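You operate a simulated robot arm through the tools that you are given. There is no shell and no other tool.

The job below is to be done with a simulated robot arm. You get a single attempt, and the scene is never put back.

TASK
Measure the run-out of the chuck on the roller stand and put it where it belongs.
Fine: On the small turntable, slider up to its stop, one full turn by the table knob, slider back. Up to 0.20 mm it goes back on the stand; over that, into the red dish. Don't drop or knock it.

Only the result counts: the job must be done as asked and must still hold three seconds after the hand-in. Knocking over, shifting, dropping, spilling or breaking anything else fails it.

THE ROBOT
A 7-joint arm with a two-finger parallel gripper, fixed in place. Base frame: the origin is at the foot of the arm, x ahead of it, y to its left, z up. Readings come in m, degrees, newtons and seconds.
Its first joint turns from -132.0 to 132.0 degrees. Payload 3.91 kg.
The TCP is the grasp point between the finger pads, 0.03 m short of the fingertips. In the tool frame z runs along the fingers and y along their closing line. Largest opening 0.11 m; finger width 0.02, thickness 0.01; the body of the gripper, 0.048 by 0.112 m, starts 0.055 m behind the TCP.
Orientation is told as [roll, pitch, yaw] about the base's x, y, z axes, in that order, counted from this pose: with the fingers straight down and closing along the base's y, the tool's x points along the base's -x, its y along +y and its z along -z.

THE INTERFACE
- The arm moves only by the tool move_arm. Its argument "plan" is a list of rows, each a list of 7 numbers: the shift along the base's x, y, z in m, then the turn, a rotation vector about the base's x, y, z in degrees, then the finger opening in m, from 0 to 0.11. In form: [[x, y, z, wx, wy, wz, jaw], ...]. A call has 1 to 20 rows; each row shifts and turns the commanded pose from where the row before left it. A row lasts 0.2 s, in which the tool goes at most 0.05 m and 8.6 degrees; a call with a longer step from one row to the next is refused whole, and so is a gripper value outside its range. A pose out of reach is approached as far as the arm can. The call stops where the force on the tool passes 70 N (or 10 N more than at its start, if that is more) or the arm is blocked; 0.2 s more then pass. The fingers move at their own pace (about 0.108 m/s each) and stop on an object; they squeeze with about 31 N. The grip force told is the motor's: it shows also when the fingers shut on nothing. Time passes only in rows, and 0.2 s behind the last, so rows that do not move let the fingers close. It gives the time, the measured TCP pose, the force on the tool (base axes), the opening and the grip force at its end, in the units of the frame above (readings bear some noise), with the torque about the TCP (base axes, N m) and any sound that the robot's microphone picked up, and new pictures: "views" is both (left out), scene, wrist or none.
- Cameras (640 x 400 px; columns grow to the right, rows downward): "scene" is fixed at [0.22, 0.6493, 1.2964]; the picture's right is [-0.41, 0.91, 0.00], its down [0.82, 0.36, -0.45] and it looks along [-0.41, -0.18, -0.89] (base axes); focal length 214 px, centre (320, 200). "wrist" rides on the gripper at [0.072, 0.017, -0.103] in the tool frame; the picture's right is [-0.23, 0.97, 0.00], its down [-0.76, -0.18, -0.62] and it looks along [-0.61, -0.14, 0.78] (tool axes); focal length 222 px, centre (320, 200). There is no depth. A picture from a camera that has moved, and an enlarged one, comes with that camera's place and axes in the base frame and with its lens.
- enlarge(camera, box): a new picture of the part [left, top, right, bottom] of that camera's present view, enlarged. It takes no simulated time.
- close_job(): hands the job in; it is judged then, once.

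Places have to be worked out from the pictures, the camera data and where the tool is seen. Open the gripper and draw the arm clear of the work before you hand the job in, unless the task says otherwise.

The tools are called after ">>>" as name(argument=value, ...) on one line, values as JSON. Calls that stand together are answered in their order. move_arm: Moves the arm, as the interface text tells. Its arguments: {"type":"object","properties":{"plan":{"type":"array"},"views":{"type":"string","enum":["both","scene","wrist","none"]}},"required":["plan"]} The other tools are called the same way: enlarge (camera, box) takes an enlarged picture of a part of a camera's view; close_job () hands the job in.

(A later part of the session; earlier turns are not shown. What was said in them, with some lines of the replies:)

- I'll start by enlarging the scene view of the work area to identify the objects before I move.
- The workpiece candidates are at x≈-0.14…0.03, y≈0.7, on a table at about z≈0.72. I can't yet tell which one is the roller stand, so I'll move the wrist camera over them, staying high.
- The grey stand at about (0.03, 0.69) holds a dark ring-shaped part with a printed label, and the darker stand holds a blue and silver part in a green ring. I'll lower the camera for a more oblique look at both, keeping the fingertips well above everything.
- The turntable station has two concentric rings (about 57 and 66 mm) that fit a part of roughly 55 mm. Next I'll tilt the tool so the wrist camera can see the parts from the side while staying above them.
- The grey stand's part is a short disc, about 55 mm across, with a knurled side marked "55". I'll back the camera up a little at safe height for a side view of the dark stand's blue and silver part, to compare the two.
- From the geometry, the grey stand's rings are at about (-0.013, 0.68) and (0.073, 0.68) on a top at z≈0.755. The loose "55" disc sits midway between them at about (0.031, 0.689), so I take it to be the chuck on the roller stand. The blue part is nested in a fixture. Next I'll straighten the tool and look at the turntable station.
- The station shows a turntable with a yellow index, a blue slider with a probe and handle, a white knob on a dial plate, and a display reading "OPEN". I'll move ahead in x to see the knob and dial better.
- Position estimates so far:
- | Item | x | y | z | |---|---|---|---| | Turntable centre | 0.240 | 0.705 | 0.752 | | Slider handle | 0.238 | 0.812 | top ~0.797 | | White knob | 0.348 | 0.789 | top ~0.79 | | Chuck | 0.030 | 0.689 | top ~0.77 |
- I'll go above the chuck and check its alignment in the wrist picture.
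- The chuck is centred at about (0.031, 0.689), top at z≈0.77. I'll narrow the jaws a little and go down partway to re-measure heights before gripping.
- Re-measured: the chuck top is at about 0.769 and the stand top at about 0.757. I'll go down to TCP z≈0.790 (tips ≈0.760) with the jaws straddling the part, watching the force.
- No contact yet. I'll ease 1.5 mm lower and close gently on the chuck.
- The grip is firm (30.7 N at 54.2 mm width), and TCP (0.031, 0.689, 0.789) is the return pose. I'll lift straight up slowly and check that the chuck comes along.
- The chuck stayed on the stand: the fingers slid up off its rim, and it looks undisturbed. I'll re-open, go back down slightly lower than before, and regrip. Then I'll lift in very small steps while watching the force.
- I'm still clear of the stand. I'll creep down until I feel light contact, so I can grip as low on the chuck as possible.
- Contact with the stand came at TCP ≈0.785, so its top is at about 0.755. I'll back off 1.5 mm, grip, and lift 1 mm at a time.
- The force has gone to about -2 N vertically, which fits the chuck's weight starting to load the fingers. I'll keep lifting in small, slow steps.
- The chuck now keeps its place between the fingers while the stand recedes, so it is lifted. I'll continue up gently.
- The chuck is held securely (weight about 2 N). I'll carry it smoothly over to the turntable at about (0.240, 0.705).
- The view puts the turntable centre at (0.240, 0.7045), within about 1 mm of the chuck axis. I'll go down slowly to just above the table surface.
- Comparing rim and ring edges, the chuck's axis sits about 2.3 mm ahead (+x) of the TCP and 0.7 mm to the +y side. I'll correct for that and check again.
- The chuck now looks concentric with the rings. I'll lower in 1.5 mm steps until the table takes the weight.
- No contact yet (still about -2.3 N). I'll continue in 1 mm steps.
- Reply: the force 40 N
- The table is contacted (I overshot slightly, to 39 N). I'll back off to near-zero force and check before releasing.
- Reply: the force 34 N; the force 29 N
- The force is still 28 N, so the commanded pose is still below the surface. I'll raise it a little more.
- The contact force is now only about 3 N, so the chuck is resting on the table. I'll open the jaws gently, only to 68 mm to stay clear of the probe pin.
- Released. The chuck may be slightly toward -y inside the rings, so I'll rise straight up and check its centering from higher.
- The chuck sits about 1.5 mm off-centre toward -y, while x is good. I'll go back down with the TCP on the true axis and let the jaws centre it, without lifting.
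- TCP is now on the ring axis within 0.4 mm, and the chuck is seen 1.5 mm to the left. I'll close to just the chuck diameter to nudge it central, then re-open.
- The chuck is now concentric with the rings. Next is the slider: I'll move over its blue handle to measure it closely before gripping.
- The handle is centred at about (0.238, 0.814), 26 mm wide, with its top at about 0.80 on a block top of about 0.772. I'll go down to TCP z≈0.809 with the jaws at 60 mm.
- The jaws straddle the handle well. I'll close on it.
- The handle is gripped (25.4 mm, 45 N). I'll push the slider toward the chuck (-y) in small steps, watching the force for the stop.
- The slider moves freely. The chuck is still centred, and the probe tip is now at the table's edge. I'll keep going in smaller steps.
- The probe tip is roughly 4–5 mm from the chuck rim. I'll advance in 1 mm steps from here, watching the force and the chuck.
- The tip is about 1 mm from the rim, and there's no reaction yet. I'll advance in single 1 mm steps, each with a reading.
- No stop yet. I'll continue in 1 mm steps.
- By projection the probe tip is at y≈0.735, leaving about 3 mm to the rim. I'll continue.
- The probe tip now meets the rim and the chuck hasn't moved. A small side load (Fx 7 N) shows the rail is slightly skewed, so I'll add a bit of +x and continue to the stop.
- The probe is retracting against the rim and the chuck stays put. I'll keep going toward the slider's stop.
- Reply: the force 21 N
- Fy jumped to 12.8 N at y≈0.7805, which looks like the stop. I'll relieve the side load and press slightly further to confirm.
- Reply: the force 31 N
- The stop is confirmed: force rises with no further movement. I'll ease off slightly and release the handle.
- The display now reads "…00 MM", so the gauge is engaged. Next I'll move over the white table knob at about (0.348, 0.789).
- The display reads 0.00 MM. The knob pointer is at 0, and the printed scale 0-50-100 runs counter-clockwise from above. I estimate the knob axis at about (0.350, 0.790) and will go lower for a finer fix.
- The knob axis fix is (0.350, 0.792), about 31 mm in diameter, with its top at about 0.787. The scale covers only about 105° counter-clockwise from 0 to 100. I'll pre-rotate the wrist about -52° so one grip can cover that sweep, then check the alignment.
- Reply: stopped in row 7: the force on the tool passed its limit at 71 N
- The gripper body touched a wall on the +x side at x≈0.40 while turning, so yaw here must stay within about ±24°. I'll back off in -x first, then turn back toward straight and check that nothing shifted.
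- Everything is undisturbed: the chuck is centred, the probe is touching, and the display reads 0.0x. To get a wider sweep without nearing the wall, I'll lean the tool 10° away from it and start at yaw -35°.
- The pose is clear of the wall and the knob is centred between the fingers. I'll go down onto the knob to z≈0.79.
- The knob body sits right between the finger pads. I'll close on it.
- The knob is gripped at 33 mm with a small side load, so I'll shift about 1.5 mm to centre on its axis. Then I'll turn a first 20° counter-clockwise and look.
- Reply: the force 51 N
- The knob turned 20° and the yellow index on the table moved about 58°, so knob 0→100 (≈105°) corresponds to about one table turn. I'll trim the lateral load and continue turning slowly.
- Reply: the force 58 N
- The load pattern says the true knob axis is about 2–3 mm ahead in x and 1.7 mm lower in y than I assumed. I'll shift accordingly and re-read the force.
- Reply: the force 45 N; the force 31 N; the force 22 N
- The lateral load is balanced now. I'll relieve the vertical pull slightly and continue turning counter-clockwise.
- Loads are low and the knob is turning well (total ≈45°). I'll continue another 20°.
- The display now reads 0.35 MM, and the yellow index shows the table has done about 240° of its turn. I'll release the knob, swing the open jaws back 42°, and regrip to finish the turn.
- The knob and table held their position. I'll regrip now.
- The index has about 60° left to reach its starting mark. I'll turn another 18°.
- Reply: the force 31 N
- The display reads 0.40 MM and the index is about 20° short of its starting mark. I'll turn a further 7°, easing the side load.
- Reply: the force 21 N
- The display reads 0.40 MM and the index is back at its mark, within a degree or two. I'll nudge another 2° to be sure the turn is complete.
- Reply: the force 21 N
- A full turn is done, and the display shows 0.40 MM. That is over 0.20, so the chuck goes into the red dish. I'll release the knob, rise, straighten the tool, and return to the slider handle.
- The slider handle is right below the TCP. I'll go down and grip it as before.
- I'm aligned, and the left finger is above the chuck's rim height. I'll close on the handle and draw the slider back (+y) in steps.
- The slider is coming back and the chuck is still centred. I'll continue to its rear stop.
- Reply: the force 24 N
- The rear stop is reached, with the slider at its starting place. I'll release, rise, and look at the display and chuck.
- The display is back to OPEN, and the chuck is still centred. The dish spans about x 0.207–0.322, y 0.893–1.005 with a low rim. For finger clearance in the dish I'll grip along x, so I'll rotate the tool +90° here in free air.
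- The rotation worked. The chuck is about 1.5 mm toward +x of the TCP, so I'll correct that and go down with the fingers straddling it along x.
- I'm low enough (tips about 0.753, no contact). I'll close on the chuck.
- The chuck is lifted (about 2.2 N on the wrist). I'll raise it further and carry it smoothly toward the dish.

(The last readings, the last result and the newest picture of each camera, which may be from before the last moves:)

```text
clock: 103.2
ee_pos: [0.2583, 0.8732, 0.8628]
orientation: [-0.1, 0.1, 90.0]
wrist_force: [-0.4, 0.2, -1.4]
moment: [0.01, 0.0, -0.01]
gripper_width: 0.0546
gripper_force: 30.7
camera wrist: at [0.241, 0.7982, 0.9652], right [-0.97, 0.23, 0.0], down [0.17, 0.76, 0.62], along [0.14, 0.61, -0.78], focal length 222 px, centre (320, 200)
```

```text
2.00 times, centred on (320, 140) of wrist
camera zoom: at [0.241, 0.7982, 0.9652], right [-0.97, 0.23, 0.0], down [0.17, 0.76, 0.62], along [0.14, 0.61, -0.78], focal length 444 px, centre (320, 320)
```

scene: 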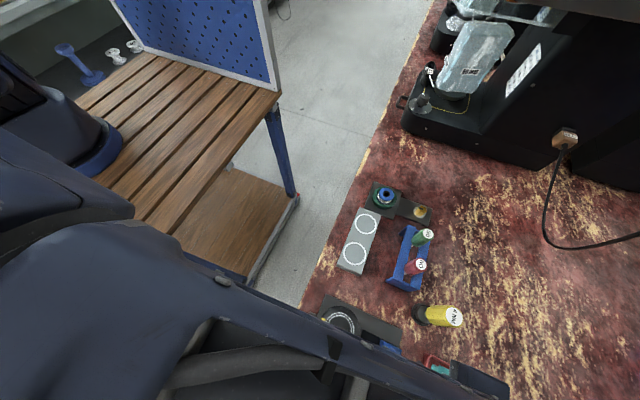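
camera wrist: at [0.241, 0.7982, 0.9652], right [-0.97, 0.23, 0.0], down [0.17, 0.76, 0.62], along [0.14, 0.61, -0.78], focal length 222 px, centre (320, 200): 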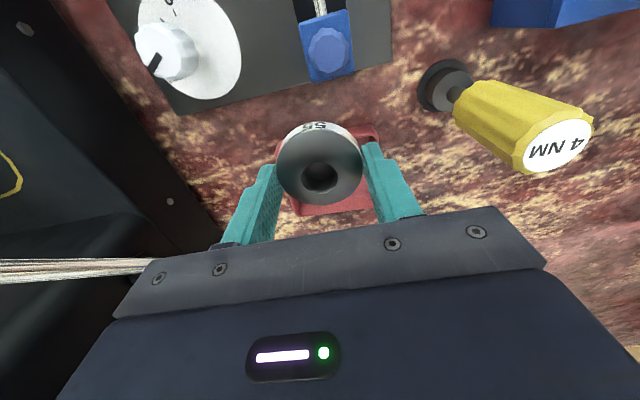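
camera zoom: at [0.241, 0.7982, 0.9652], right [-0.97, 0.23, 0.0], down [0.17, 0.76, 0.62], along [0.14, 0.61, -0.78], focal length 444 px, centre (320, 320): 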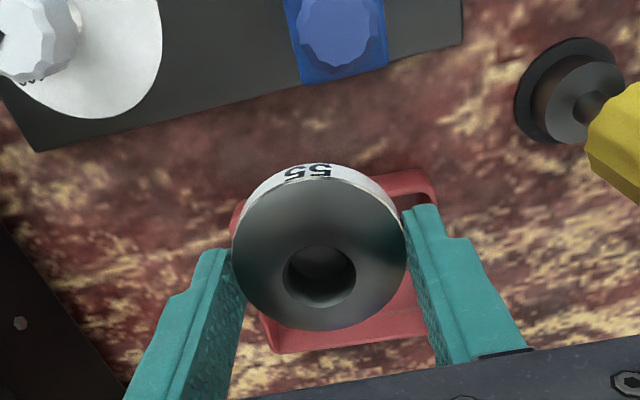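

The dish centre works out at about (0.262, 0.948). I'll place the chuck at about (0.263, 0.939), which leaves finger clearance all around. I'll move over it first.

>>> move_arm(plan=[[0.002, 0.01, 0, 0, 0, 0, 0.0], [0.002, 0.015, 0, 0, 0, 0, 0.0], [0.001, 0.018, 0, 0, 0, 0, 0.0], [0, 0.013, 0, 0, 0, 0, 0.0], [0, 0.008, 0, 0, 0, 0, 0.0], [0, 0.003, 0, 0, 0, 0, 0.0], [0, 0, 0, 0, 0, 0, 0.0]], views="both")

>>> enlarge(camera="wrist", box=[200, 40, 440, 240])

>>> enlarge(camera="scene", box=[360, 290, 500, 400])

```text
clock: 104.8
ee_pos: [0.2631, 0.9369, 0.8624]
orientation: [-0.2, -0.1, 90.0]
wrist_force: [0.0, 0.4, -2.2]
moment: [-0.01, -0.02, -0.02]
gripper_width: 0.0544
gripper_force: 31.1
camera wrist: at [0.2456, 0.865, 0.9654], right [-0.97, 0.23, 0.0], down [0.17, 0.76, 0.62], along [0.14, 0.61, -0.78], focal length 222 px, centre (320, 200)
```

scene: 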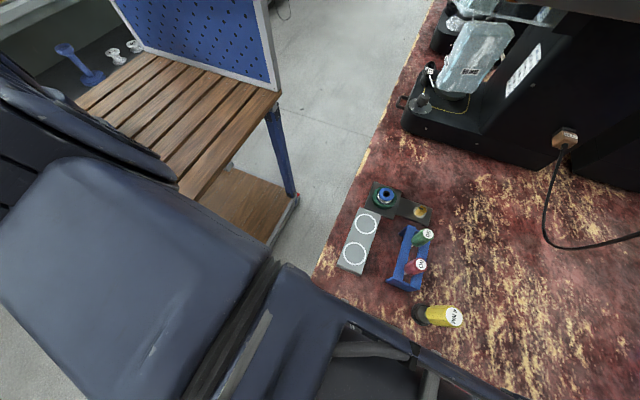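
wrist: 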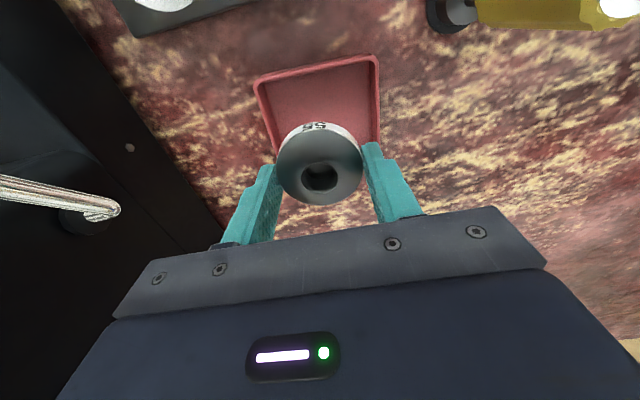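

```text
2.00 times, centred on (320, 140) of wrist
camera zoom: at [0.2456, 0.865, 0.9654], right [-0.97, 0.23, 0.0], down [0.17, 0.76, 0.62], along [0.14, 0.61, -0.78], focal length 444 px, centre (320, 320)
```

zoom: 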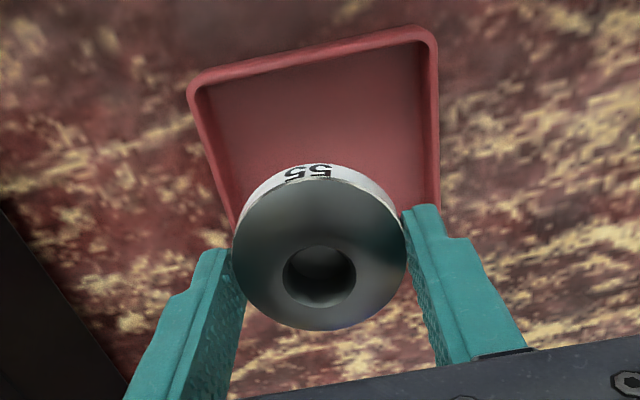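

```text
3.64 times, centred on (430, 345) of scene
camera zoom: at [0.22, 0.6493, 1.2964], right [-0.41, 0.91, 0.0], down [0.82, 0.36, -0.45], along [-0.41, -0.18, -0.89], focal length 780 px, centre (-80, -327)
```

zoom: 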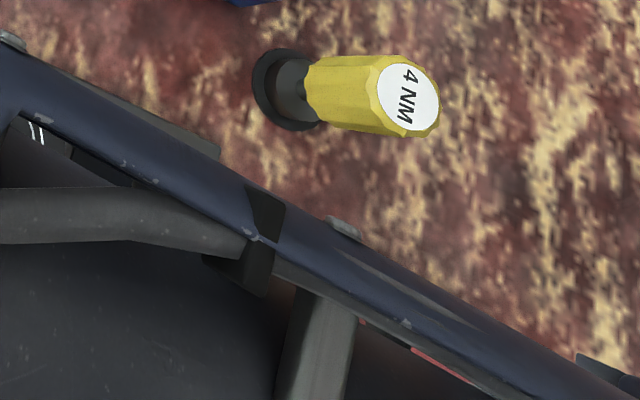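

The dish is laid out as estimated, centred on x≈0.261. I'll trim the position slightly and go down to just above the rim.

>>> move_arm(plan=[[-0.0015, 0.002, -0.01, 0, 0, 0, 0.0], [0, 0, -0.015, 0, 0, 0, 0.0], [0, 0, -0.02, 0, 0, 0, 0.0], [0, 0, -0.02, 0, 0, 0, 0.0], [0, 0, -0.01, 0, 0, 0, 0.0], [0, 0, 0, 0, 0, 0, 0.0]], views="wrist")

>>> enlarge(camera="wrist", box=[200, 40, 440, 240])

```text
clock: 106.2
ee_pos: [0.2621, 0.939, 0.7881]
orientation: [-0.1, 0.0, 90.0]
wrist_force: [0.1, 0.0, -1.4]
moment: [0.02, 0.04, -0.01]
gripper_width: 0.0542
gripper_force: 31.3
camera wrist: at [0.2442, 0.8671, 0.8901], right [-0.97, 0.23, 0.0], down [0.17, 0.76, 0.62], along [0.14, 0.61, -0.78], focal length 222 px, centre (320, 200)
```

wrist: 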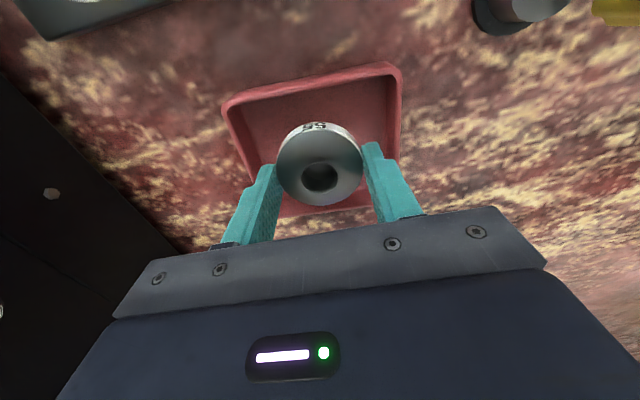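

```text
2.00 times, centred on (320, 140) of wrist
camera zoom: at [0.2442, 0.8671, 0.8901], right [-0.97, 0.23, 0.0], down [0.17, 0.76, 0.62], along [0.14, 0.61, -0.78], focal length 444 px, centre (320, 320)
```

zoom: 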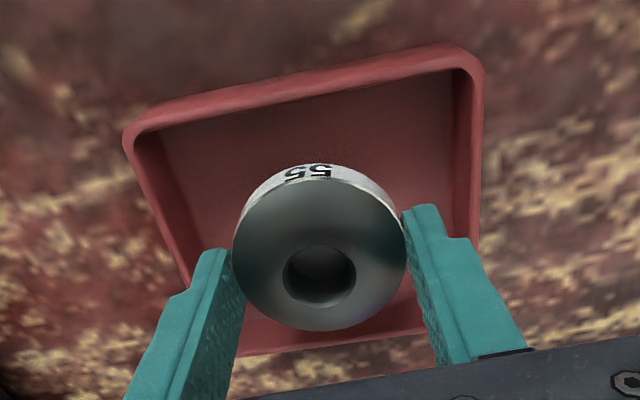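

The chuck is centred over the dish with clearance on every side. I'll lower it inside.

>>> move_arm(plan=[[0, 0, -0.006, 0, 0, 0, 0.0], [0, 0, -0.006, 0, 0, 0, 0.0], [0, 0, -0.005, 0, 0, 0, 0.0], [0, 0, -0.003, 0, 0, 0, 0.0], [0, 0, 0, 0, 0, 0, 0.0]], views="wrist")

>>> enlarge(camera="wrist", box=[200, 40, 440, 240])

```text
clock: 107.5
ee_pos: [0.2613, 0.9397, 0.7669]
orientation: [-0.2, 0.0, 89.9]
wrist_force: [0.2, -0.4, -2.2]
moment: [-0.06, 0.02, -0.02]
gripper_width: 0.0545
gripper_force: 30.7
camera wrist: at [0.2442, 0.8669, 0.8699], right [-0.97, 0.23, 0.0], down [0.17, 0.76, 0.62], along [0.14, 0.61, -0.78], focal length 222 px, centre (320, 200)
```

wrist: 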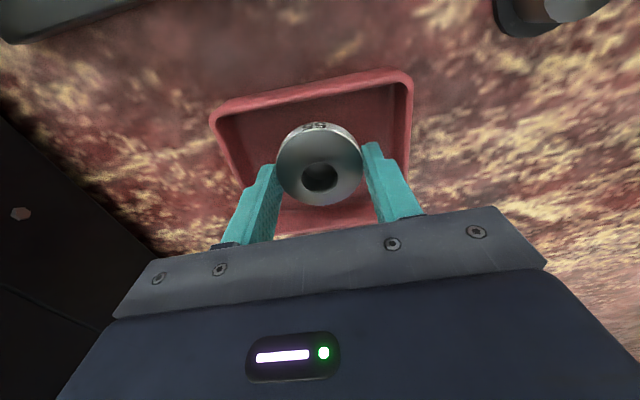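

```text
2.00 times, centred on (320, 140) of wrist
camera zoom: at [0.2442, 0.8669, 0.8699], right [-0.97, 0.23, 0.0], down [0.17, 0.76, 0.62], along [0.14, 0.61, -0.78], focal length 444 px, centre (320, 320)
```

zoom: 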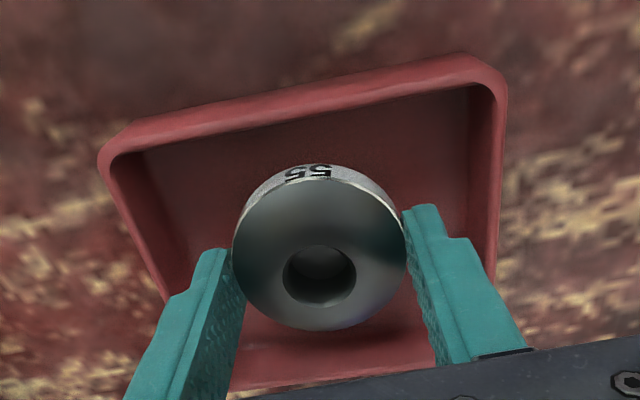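

>>> move_arm(plan=[[0, 0, -0.003, 0, 0, 0, 0.0], [0, 0, -0.003, 0, 0, 0, 0.0], [0, 0, 0, 0, 0, 0, 0.0]], views="wrist")

>>> enlarge(camera="wrist", box=[200, 40, 440, 240])

```text
clock: 108.2
ee_pos: [0.2614, 0.9388, 0.7618]
orientation: [-0.3, 0.0, 89.9]
wrist_force: [-0.6, -0.1, -3.0]
moment: [0.0, 0.03, 0.02]
gripper_width: 0.0544
gripper_force: 30.3
camera wrist: at [0.2442, 0.8669, 0.8643], right [-0.97, 0.23, 0.0], down [0.17, 0.76, 0.62], along [0.14, 0.61, -0.78], focal length 222 px, centre (320, 200)
```

wrist: 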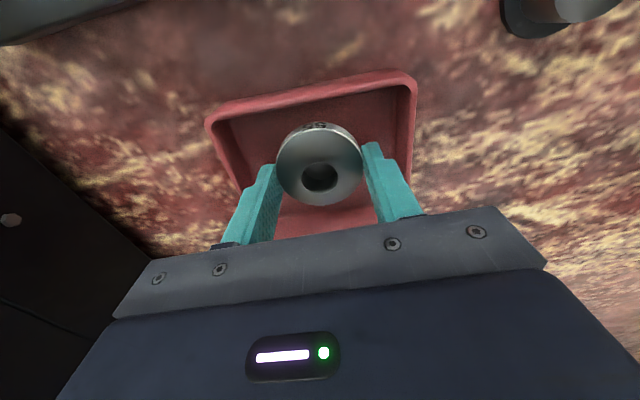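

```text
2.00 times, centred on (320, 140) of wrist
camera zoom: at [0.2442, 0.8669, 0.8643], right [-0.97, 0.23, 0.0], down [0.17, 0.76, 0.62], along [0.14, 0.61, -0.78], focal length 444 px, centre (320, 320)
```

zoom: 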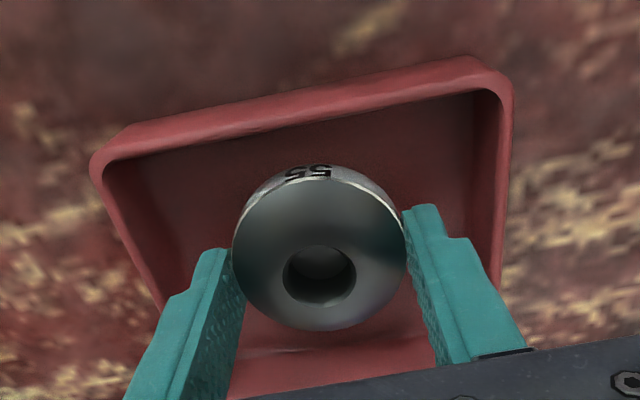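

Still free of contact. I'll keep lowering in 1.5–2 mm steps with a reading each time.

>>> move_arm(plan=[[0, 0, -0.002, 0, 0, 0, 0.0], [0, 0, 0, 0, 0, 0, 0.0]], views="none")

>>> move_arm(plan=[[0, 0, -0.0015, 0, 0, 0, 0.0], [0, 0, 0, 0, 0, 0, 0.0]], views="none")

>>> move_arm(plan=[[0, 0, -0.0015, 0, 0, 0, 0.0], [0, 0, 0, 0, 0, 0, 0.0]], views="wrist")

```text
clock: 108.8
ee_pos: [0.2616, 0.9396, 0.7599]
orientation: [-0.2, 0.0, 90.0]
wrist_force: [0.2, 0.3, -2.4]
moment: [0.01, 0.02, 0.02]
gripper_width: 0.0542
gripper_force: 30.9
```

```text
clock: 109.5
ee_pos: [0.2626, 0.9397, 0.7588]
orientation: [-0.2, 0.1, 90.0]
wrist_force: [0.6, 0.2, -1.4]
moment: [-0.01, -0.04, -0.01]
gripper_width: 0.054
gripper_force: 31.1
```

```text
clock: 110.0
ee_pos: [0.2611, 0.9402, 0.7573]
orientation: [-0.1, 0.0, 89.9]
wrist_force: [-0.3, -0.6, -2.0]
moment: [-0.03, -0.03, -0.02]
gripper_width: 0.0542
gripper_force: 31.5
camera wrist: at [0.2441, 0.867, 0.8595], right [-0.97, 0.23, 0.0], down [0.17, 0.76, 0.62], along [0.14, 0.61, -0.78], focal length 222 px, centre (320, 200)
```

wrist: 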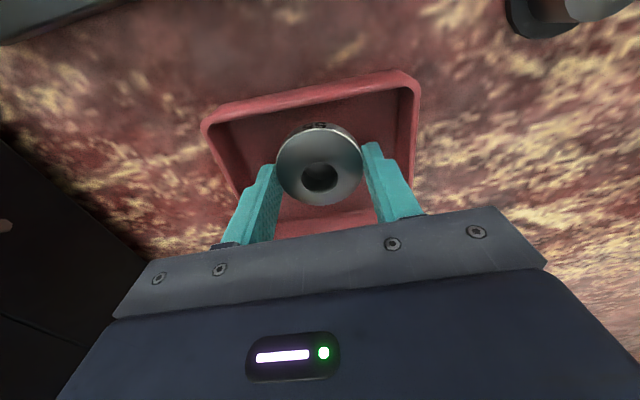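

>>> move_arm(plan=[[0, 0, -0.0015, 0, 0, 0, 0.0], [0, 0, 0, 0, 0, 0, 0.0]], views="none")

>>> move_arm(plan=[[0, 0, -0.001, 0, 0, 0, 0.0], [0, 0, 0, 0, 0, 0, 0.0]], views="none")

>>> move_arm(plan=[[0, 0, -0.001, 0, 0, 0, 0.0], [0, 0, 0, 0, 0, 0, 0.0]], views="none")

```text
clock: 110.7
ee_pos: [0.2612, 0.9404, 0.7554]
orientation: [-0.2, 0.0, 90.0]
wrist_force: [0.5, -0.5, -2.8]
moment: [0.03, 0.04, -0.02]
gripper_width: 0.0543
gripper_force: 30.9
```

```text
clock: 111.2
ee_pos: [0.2616, 0.9392, 0.7546]
orientation: [-0.1, 0.0, 89.9]
wrist_force: [0.0, -0.2, -1.1]
moment: [-0.02, 0.04, 0.01]
gripper_width: 0.0543
gripper_force: 31.7
```

```text
clock: 111.8
ee_pos: [0.2626, 0.9404, 0.7545]
orientation: [-0.1, -0.1, 90.0]
wrist_force: [-0.1, -0.2, 5.9]
moment: [-0.16, 0.1, 0.07]
gripper_width: 0.0545
gripper_force: 30.2
```

There's contact with the dish floor (Fz from -2 to +6 N), so the chuck is resting. I'll open gently by only a few mm per finger, then rise.

>>> move_arm(plan=[[0, 0, 0, 0, 0, 0, 0.056], [0, 0, 0, 0, 0, 0, 0.06], [0, 0, 0, 0, 0, 0, 0.064], [0, 0, 0, 0, 0, 0, 0.064]], views="wrist")

>>> enlarge(camera="wrist", box=[200, 40, 440, 240])

```text
clock: 112.8
ee_pos: [0.2616, 0.9393, 0.7533]
orientation: [-0.3, 0.0, 90.0]
wrist_force: [2.3, 1.9, 9.3]
moment: [0.06, 0.23, -0.03]
gripper_width: 0.0621
gripper_force: 0.1
camera wrist: at [0.2442, 0.8669, 0.8565], right [-0.97, 0.23, 0.0], down [0.17, 0.76, 0.62], along [0.14, 0.61, -0.78], focal length 222 px, centre (320, 200)
```

wrist: 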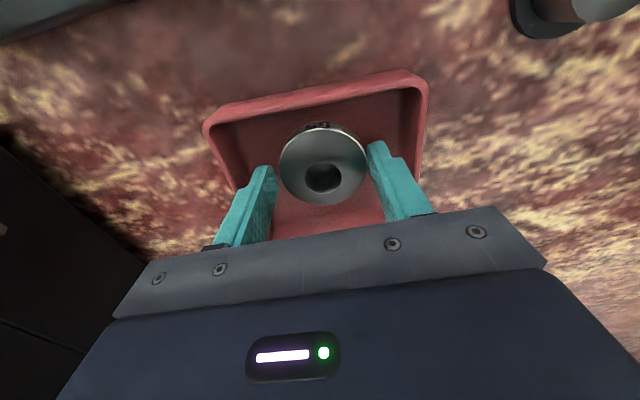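

```text
2.00 times, centred on (320, 140) of wrist
camera zoom: at [0.2442, 0.8669, 0.8565], right [-0.97, 0.23, 0.0], down [0.17, 0.76, 0.62], along [0.14, 0.61, -0.78], focal length 444 px, centre (320, 320)
```

zoom: 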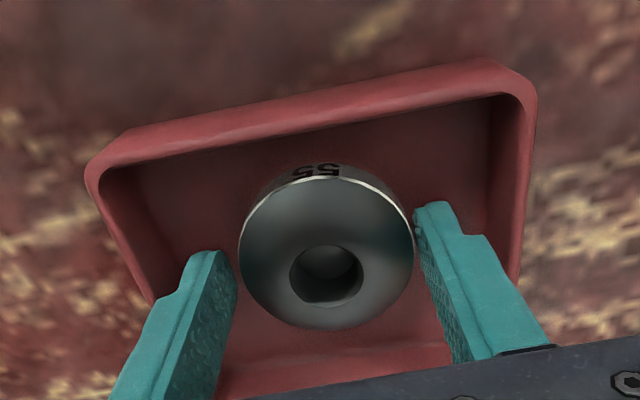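

The right finger just touched the dish's inner wall fillet and nudged the light dish about 2 mm. I'll close the jaws slightly so they touch neither the wall nor the chuck, then rise straight out and check.

>>> move_arm(plan=[[0, 0, 0.0005, 0, 0, 0, 0.0595], [0, 0, 0, 0, 0, 0, 0.0595], [0, 0, 0.004, 0, 0, 0, 0.0595], [0, 0, 0.008, 0, 0, 0, 0.0595], [0, 0, 0, 0, 0, 0, 0.0595]], views="wrist")

>>> enlarge(camera="wrist", box=[200, 40, 440, 240])

```text
clock: 114.0
ee_pos: [0.2609, 0.9408, 0.765]
orientation: [-0.2, -0.1, 90.0]
wrist_force: [-0.4, -0.5, 0.1]
moment: [-0.04, 0.03, -0.03]
gripper_width: 0.0593
gripper_force: 0.1
camera wrist: at [0.2439, 0.8667, 0.8682], right [-0.97, 0.23, 0.0], down [0.17, 0.76, 0.62], along [0.14, 0.61, -0.78], focal length 222 px, centre (320, 200)
```

wrist: 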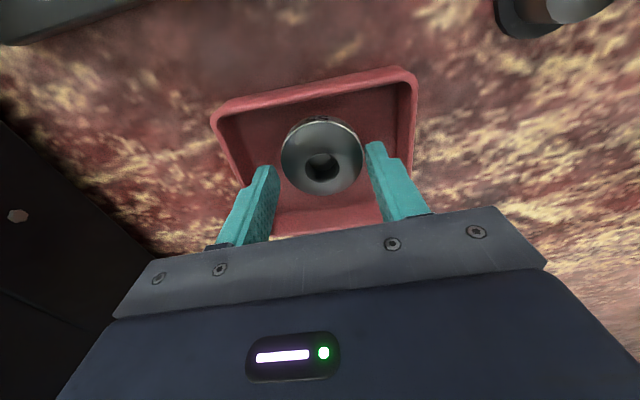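

```text
2.00 times, centred on (320, 140) of wrist
camera zoom: at [0.2439, 0.8667, 0.8682], right [-0.97, 0.23, 0.0], down [0.17, 0.76, 0.62], along [0.14, 0.61, -0.78], focal length 444 px, centre (320, 320)
```

zoom: 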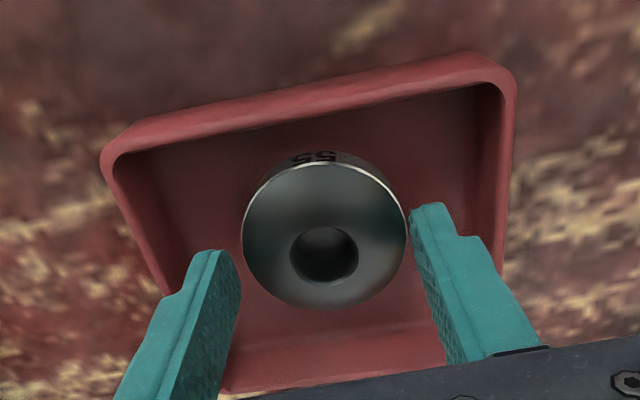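

The chuck lies flat in the dish and the fingers are clear. The dish has shifted only by about 1.4 mm. I'll rise and withdraw the arm high, straightening the wrist, to check everything from the scene camera.

>>> move_arm(plan=[[0, 0, 0.02, 0, 0, 0, 0.0595], [0, 0, 0.04, 0, 0, 0, 0.0595], [0, -0.005, 0.045, 0, 0, 0, 0.0595], [0, -0.02, 0.045, 0, 0, 0, 0.08], [0, -0.04, 0.03, 0, 0, -8.2, 0.08], [-0.01, -0.04, 0.02, 0, 0, -8.2, 0.08], [-0.02, -0.04, 0.01, 0, 0, -8.2, 0.08], [-0.02, -0.04, 0, 0, 0, -8.2, 0.08], [-0.025, -0.04, 0, 0, 0, -8.2, 0.08], [-0.025, -0.035, 0, 0, 0, -8.2, 0.08], [-0.025, -0.03, 0, 0, 0, -8.2, 0.08], [-0.025, -0.03, 0, 0, 0, -8.2, 0.08], [-0.025, -0.02, 0, 0, 0, -8.2, 0.08], [-0.025, -0.01, 0, 0, 0, -8.2, 0.08], [0, 0, 0, 0, 0, -8, 0.08], [0, 0, 0, 0, 0, 0, 0.08]], views="both")

>>> enlarge(camera="scene", box=[270, 280, 480, 400])

```text
clock: 117.5
ee_pos: [0.0613, 0.59, 0.9758]
orientation: [-0.2, 0.0, -0.1]
wrist_force: [0.0, 0.0, -0.4]
moment: [0.02, 0.03, 0.02]
gripper_width: 0.0799
gripper_force: 0.0
camera wrist: at [-0.0106, 0.6071, 1.0781], right [0.23, 0.97, 0.0], down [0.76, -0.18, 0.62], along [0.61, -0.15, -0.78], focal length 222 px, centre (320, 200)
```

scene: 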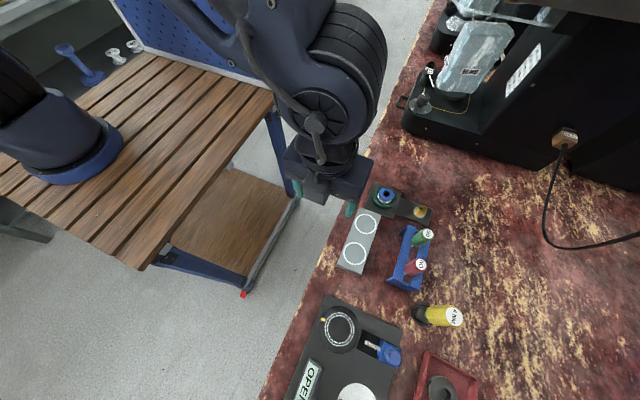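
wrist: 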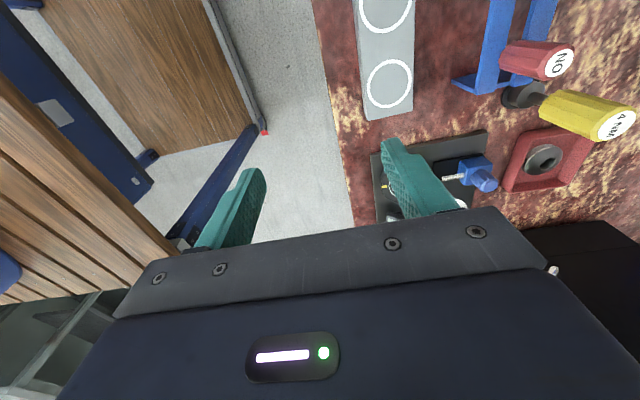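

```text
3.05 times, centred on (375, 340) of scene
camera zoom: at [0.22, 0.6493, 1.2964], right [-0.41, 0.91, 0.0], down [0.82, 0.36, -0.45], along [-0.41, -0.18, -0.89], focal length 654 px, centre (152, -227)
```

zoom: 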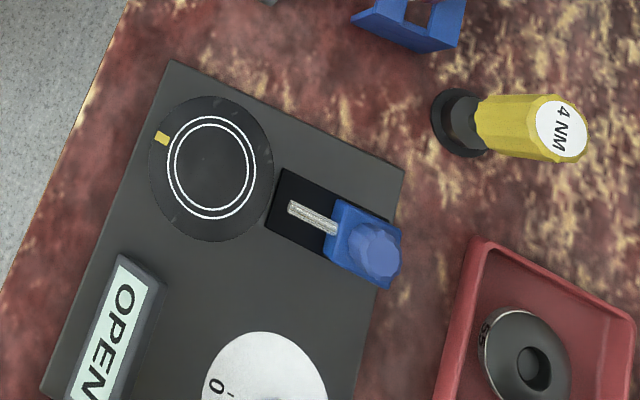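

The chuck rests flat in the red dish, the slider is back where it started, and the display reads OPEN. The dish appears shifted by only 1–2 mm compared with the first picture. The measured run-out was 0.40 mm, the arm is clear and the gripper is open, so I'm handing in.

>>> close_job()

```text
The job is handed in.
```

I measured the chuck's run-out at 0.40 mm, which is over the 0.20 mm limit, so I put it in the red dish. I've handed the job in; no verdict came back.

I took the chuck to be the loose disc marked "55" on the grey stand with two rings. Nothing there was labelled "chuck" or "roller stand", so that was my judgement.

I centred it on the turntable, pushed the slider up to its stop, and turned the table one full turn and a few degrees more with the knob. I then drew the slider back. The display read 0.40 MM at the end of the turn and OPEN once the slider was back.

Three things did not go cleanly:
- **First pick-up:** the fingers slipped off the chuck's rim on the first try. It stayed in place on the stand, and the second grip held.
- **Wall contact:** while I was turning the gripper near the knob, it touched something at about x = 0.40 m, and the arm stopped at its force limit (71 N). I backed off and saw nothing moved.
- **Dish nudge:** when I opened the fingers inside the red dish, one touched its inner wall and shifted the dish by roughly 1–2 mm.

The knob was left at the end of its turn, because the task did not ask for it to be reset. At hand-in the gripper was open, the arm was clear of the work, and the last picture showed the chuck lying flat in the dish.
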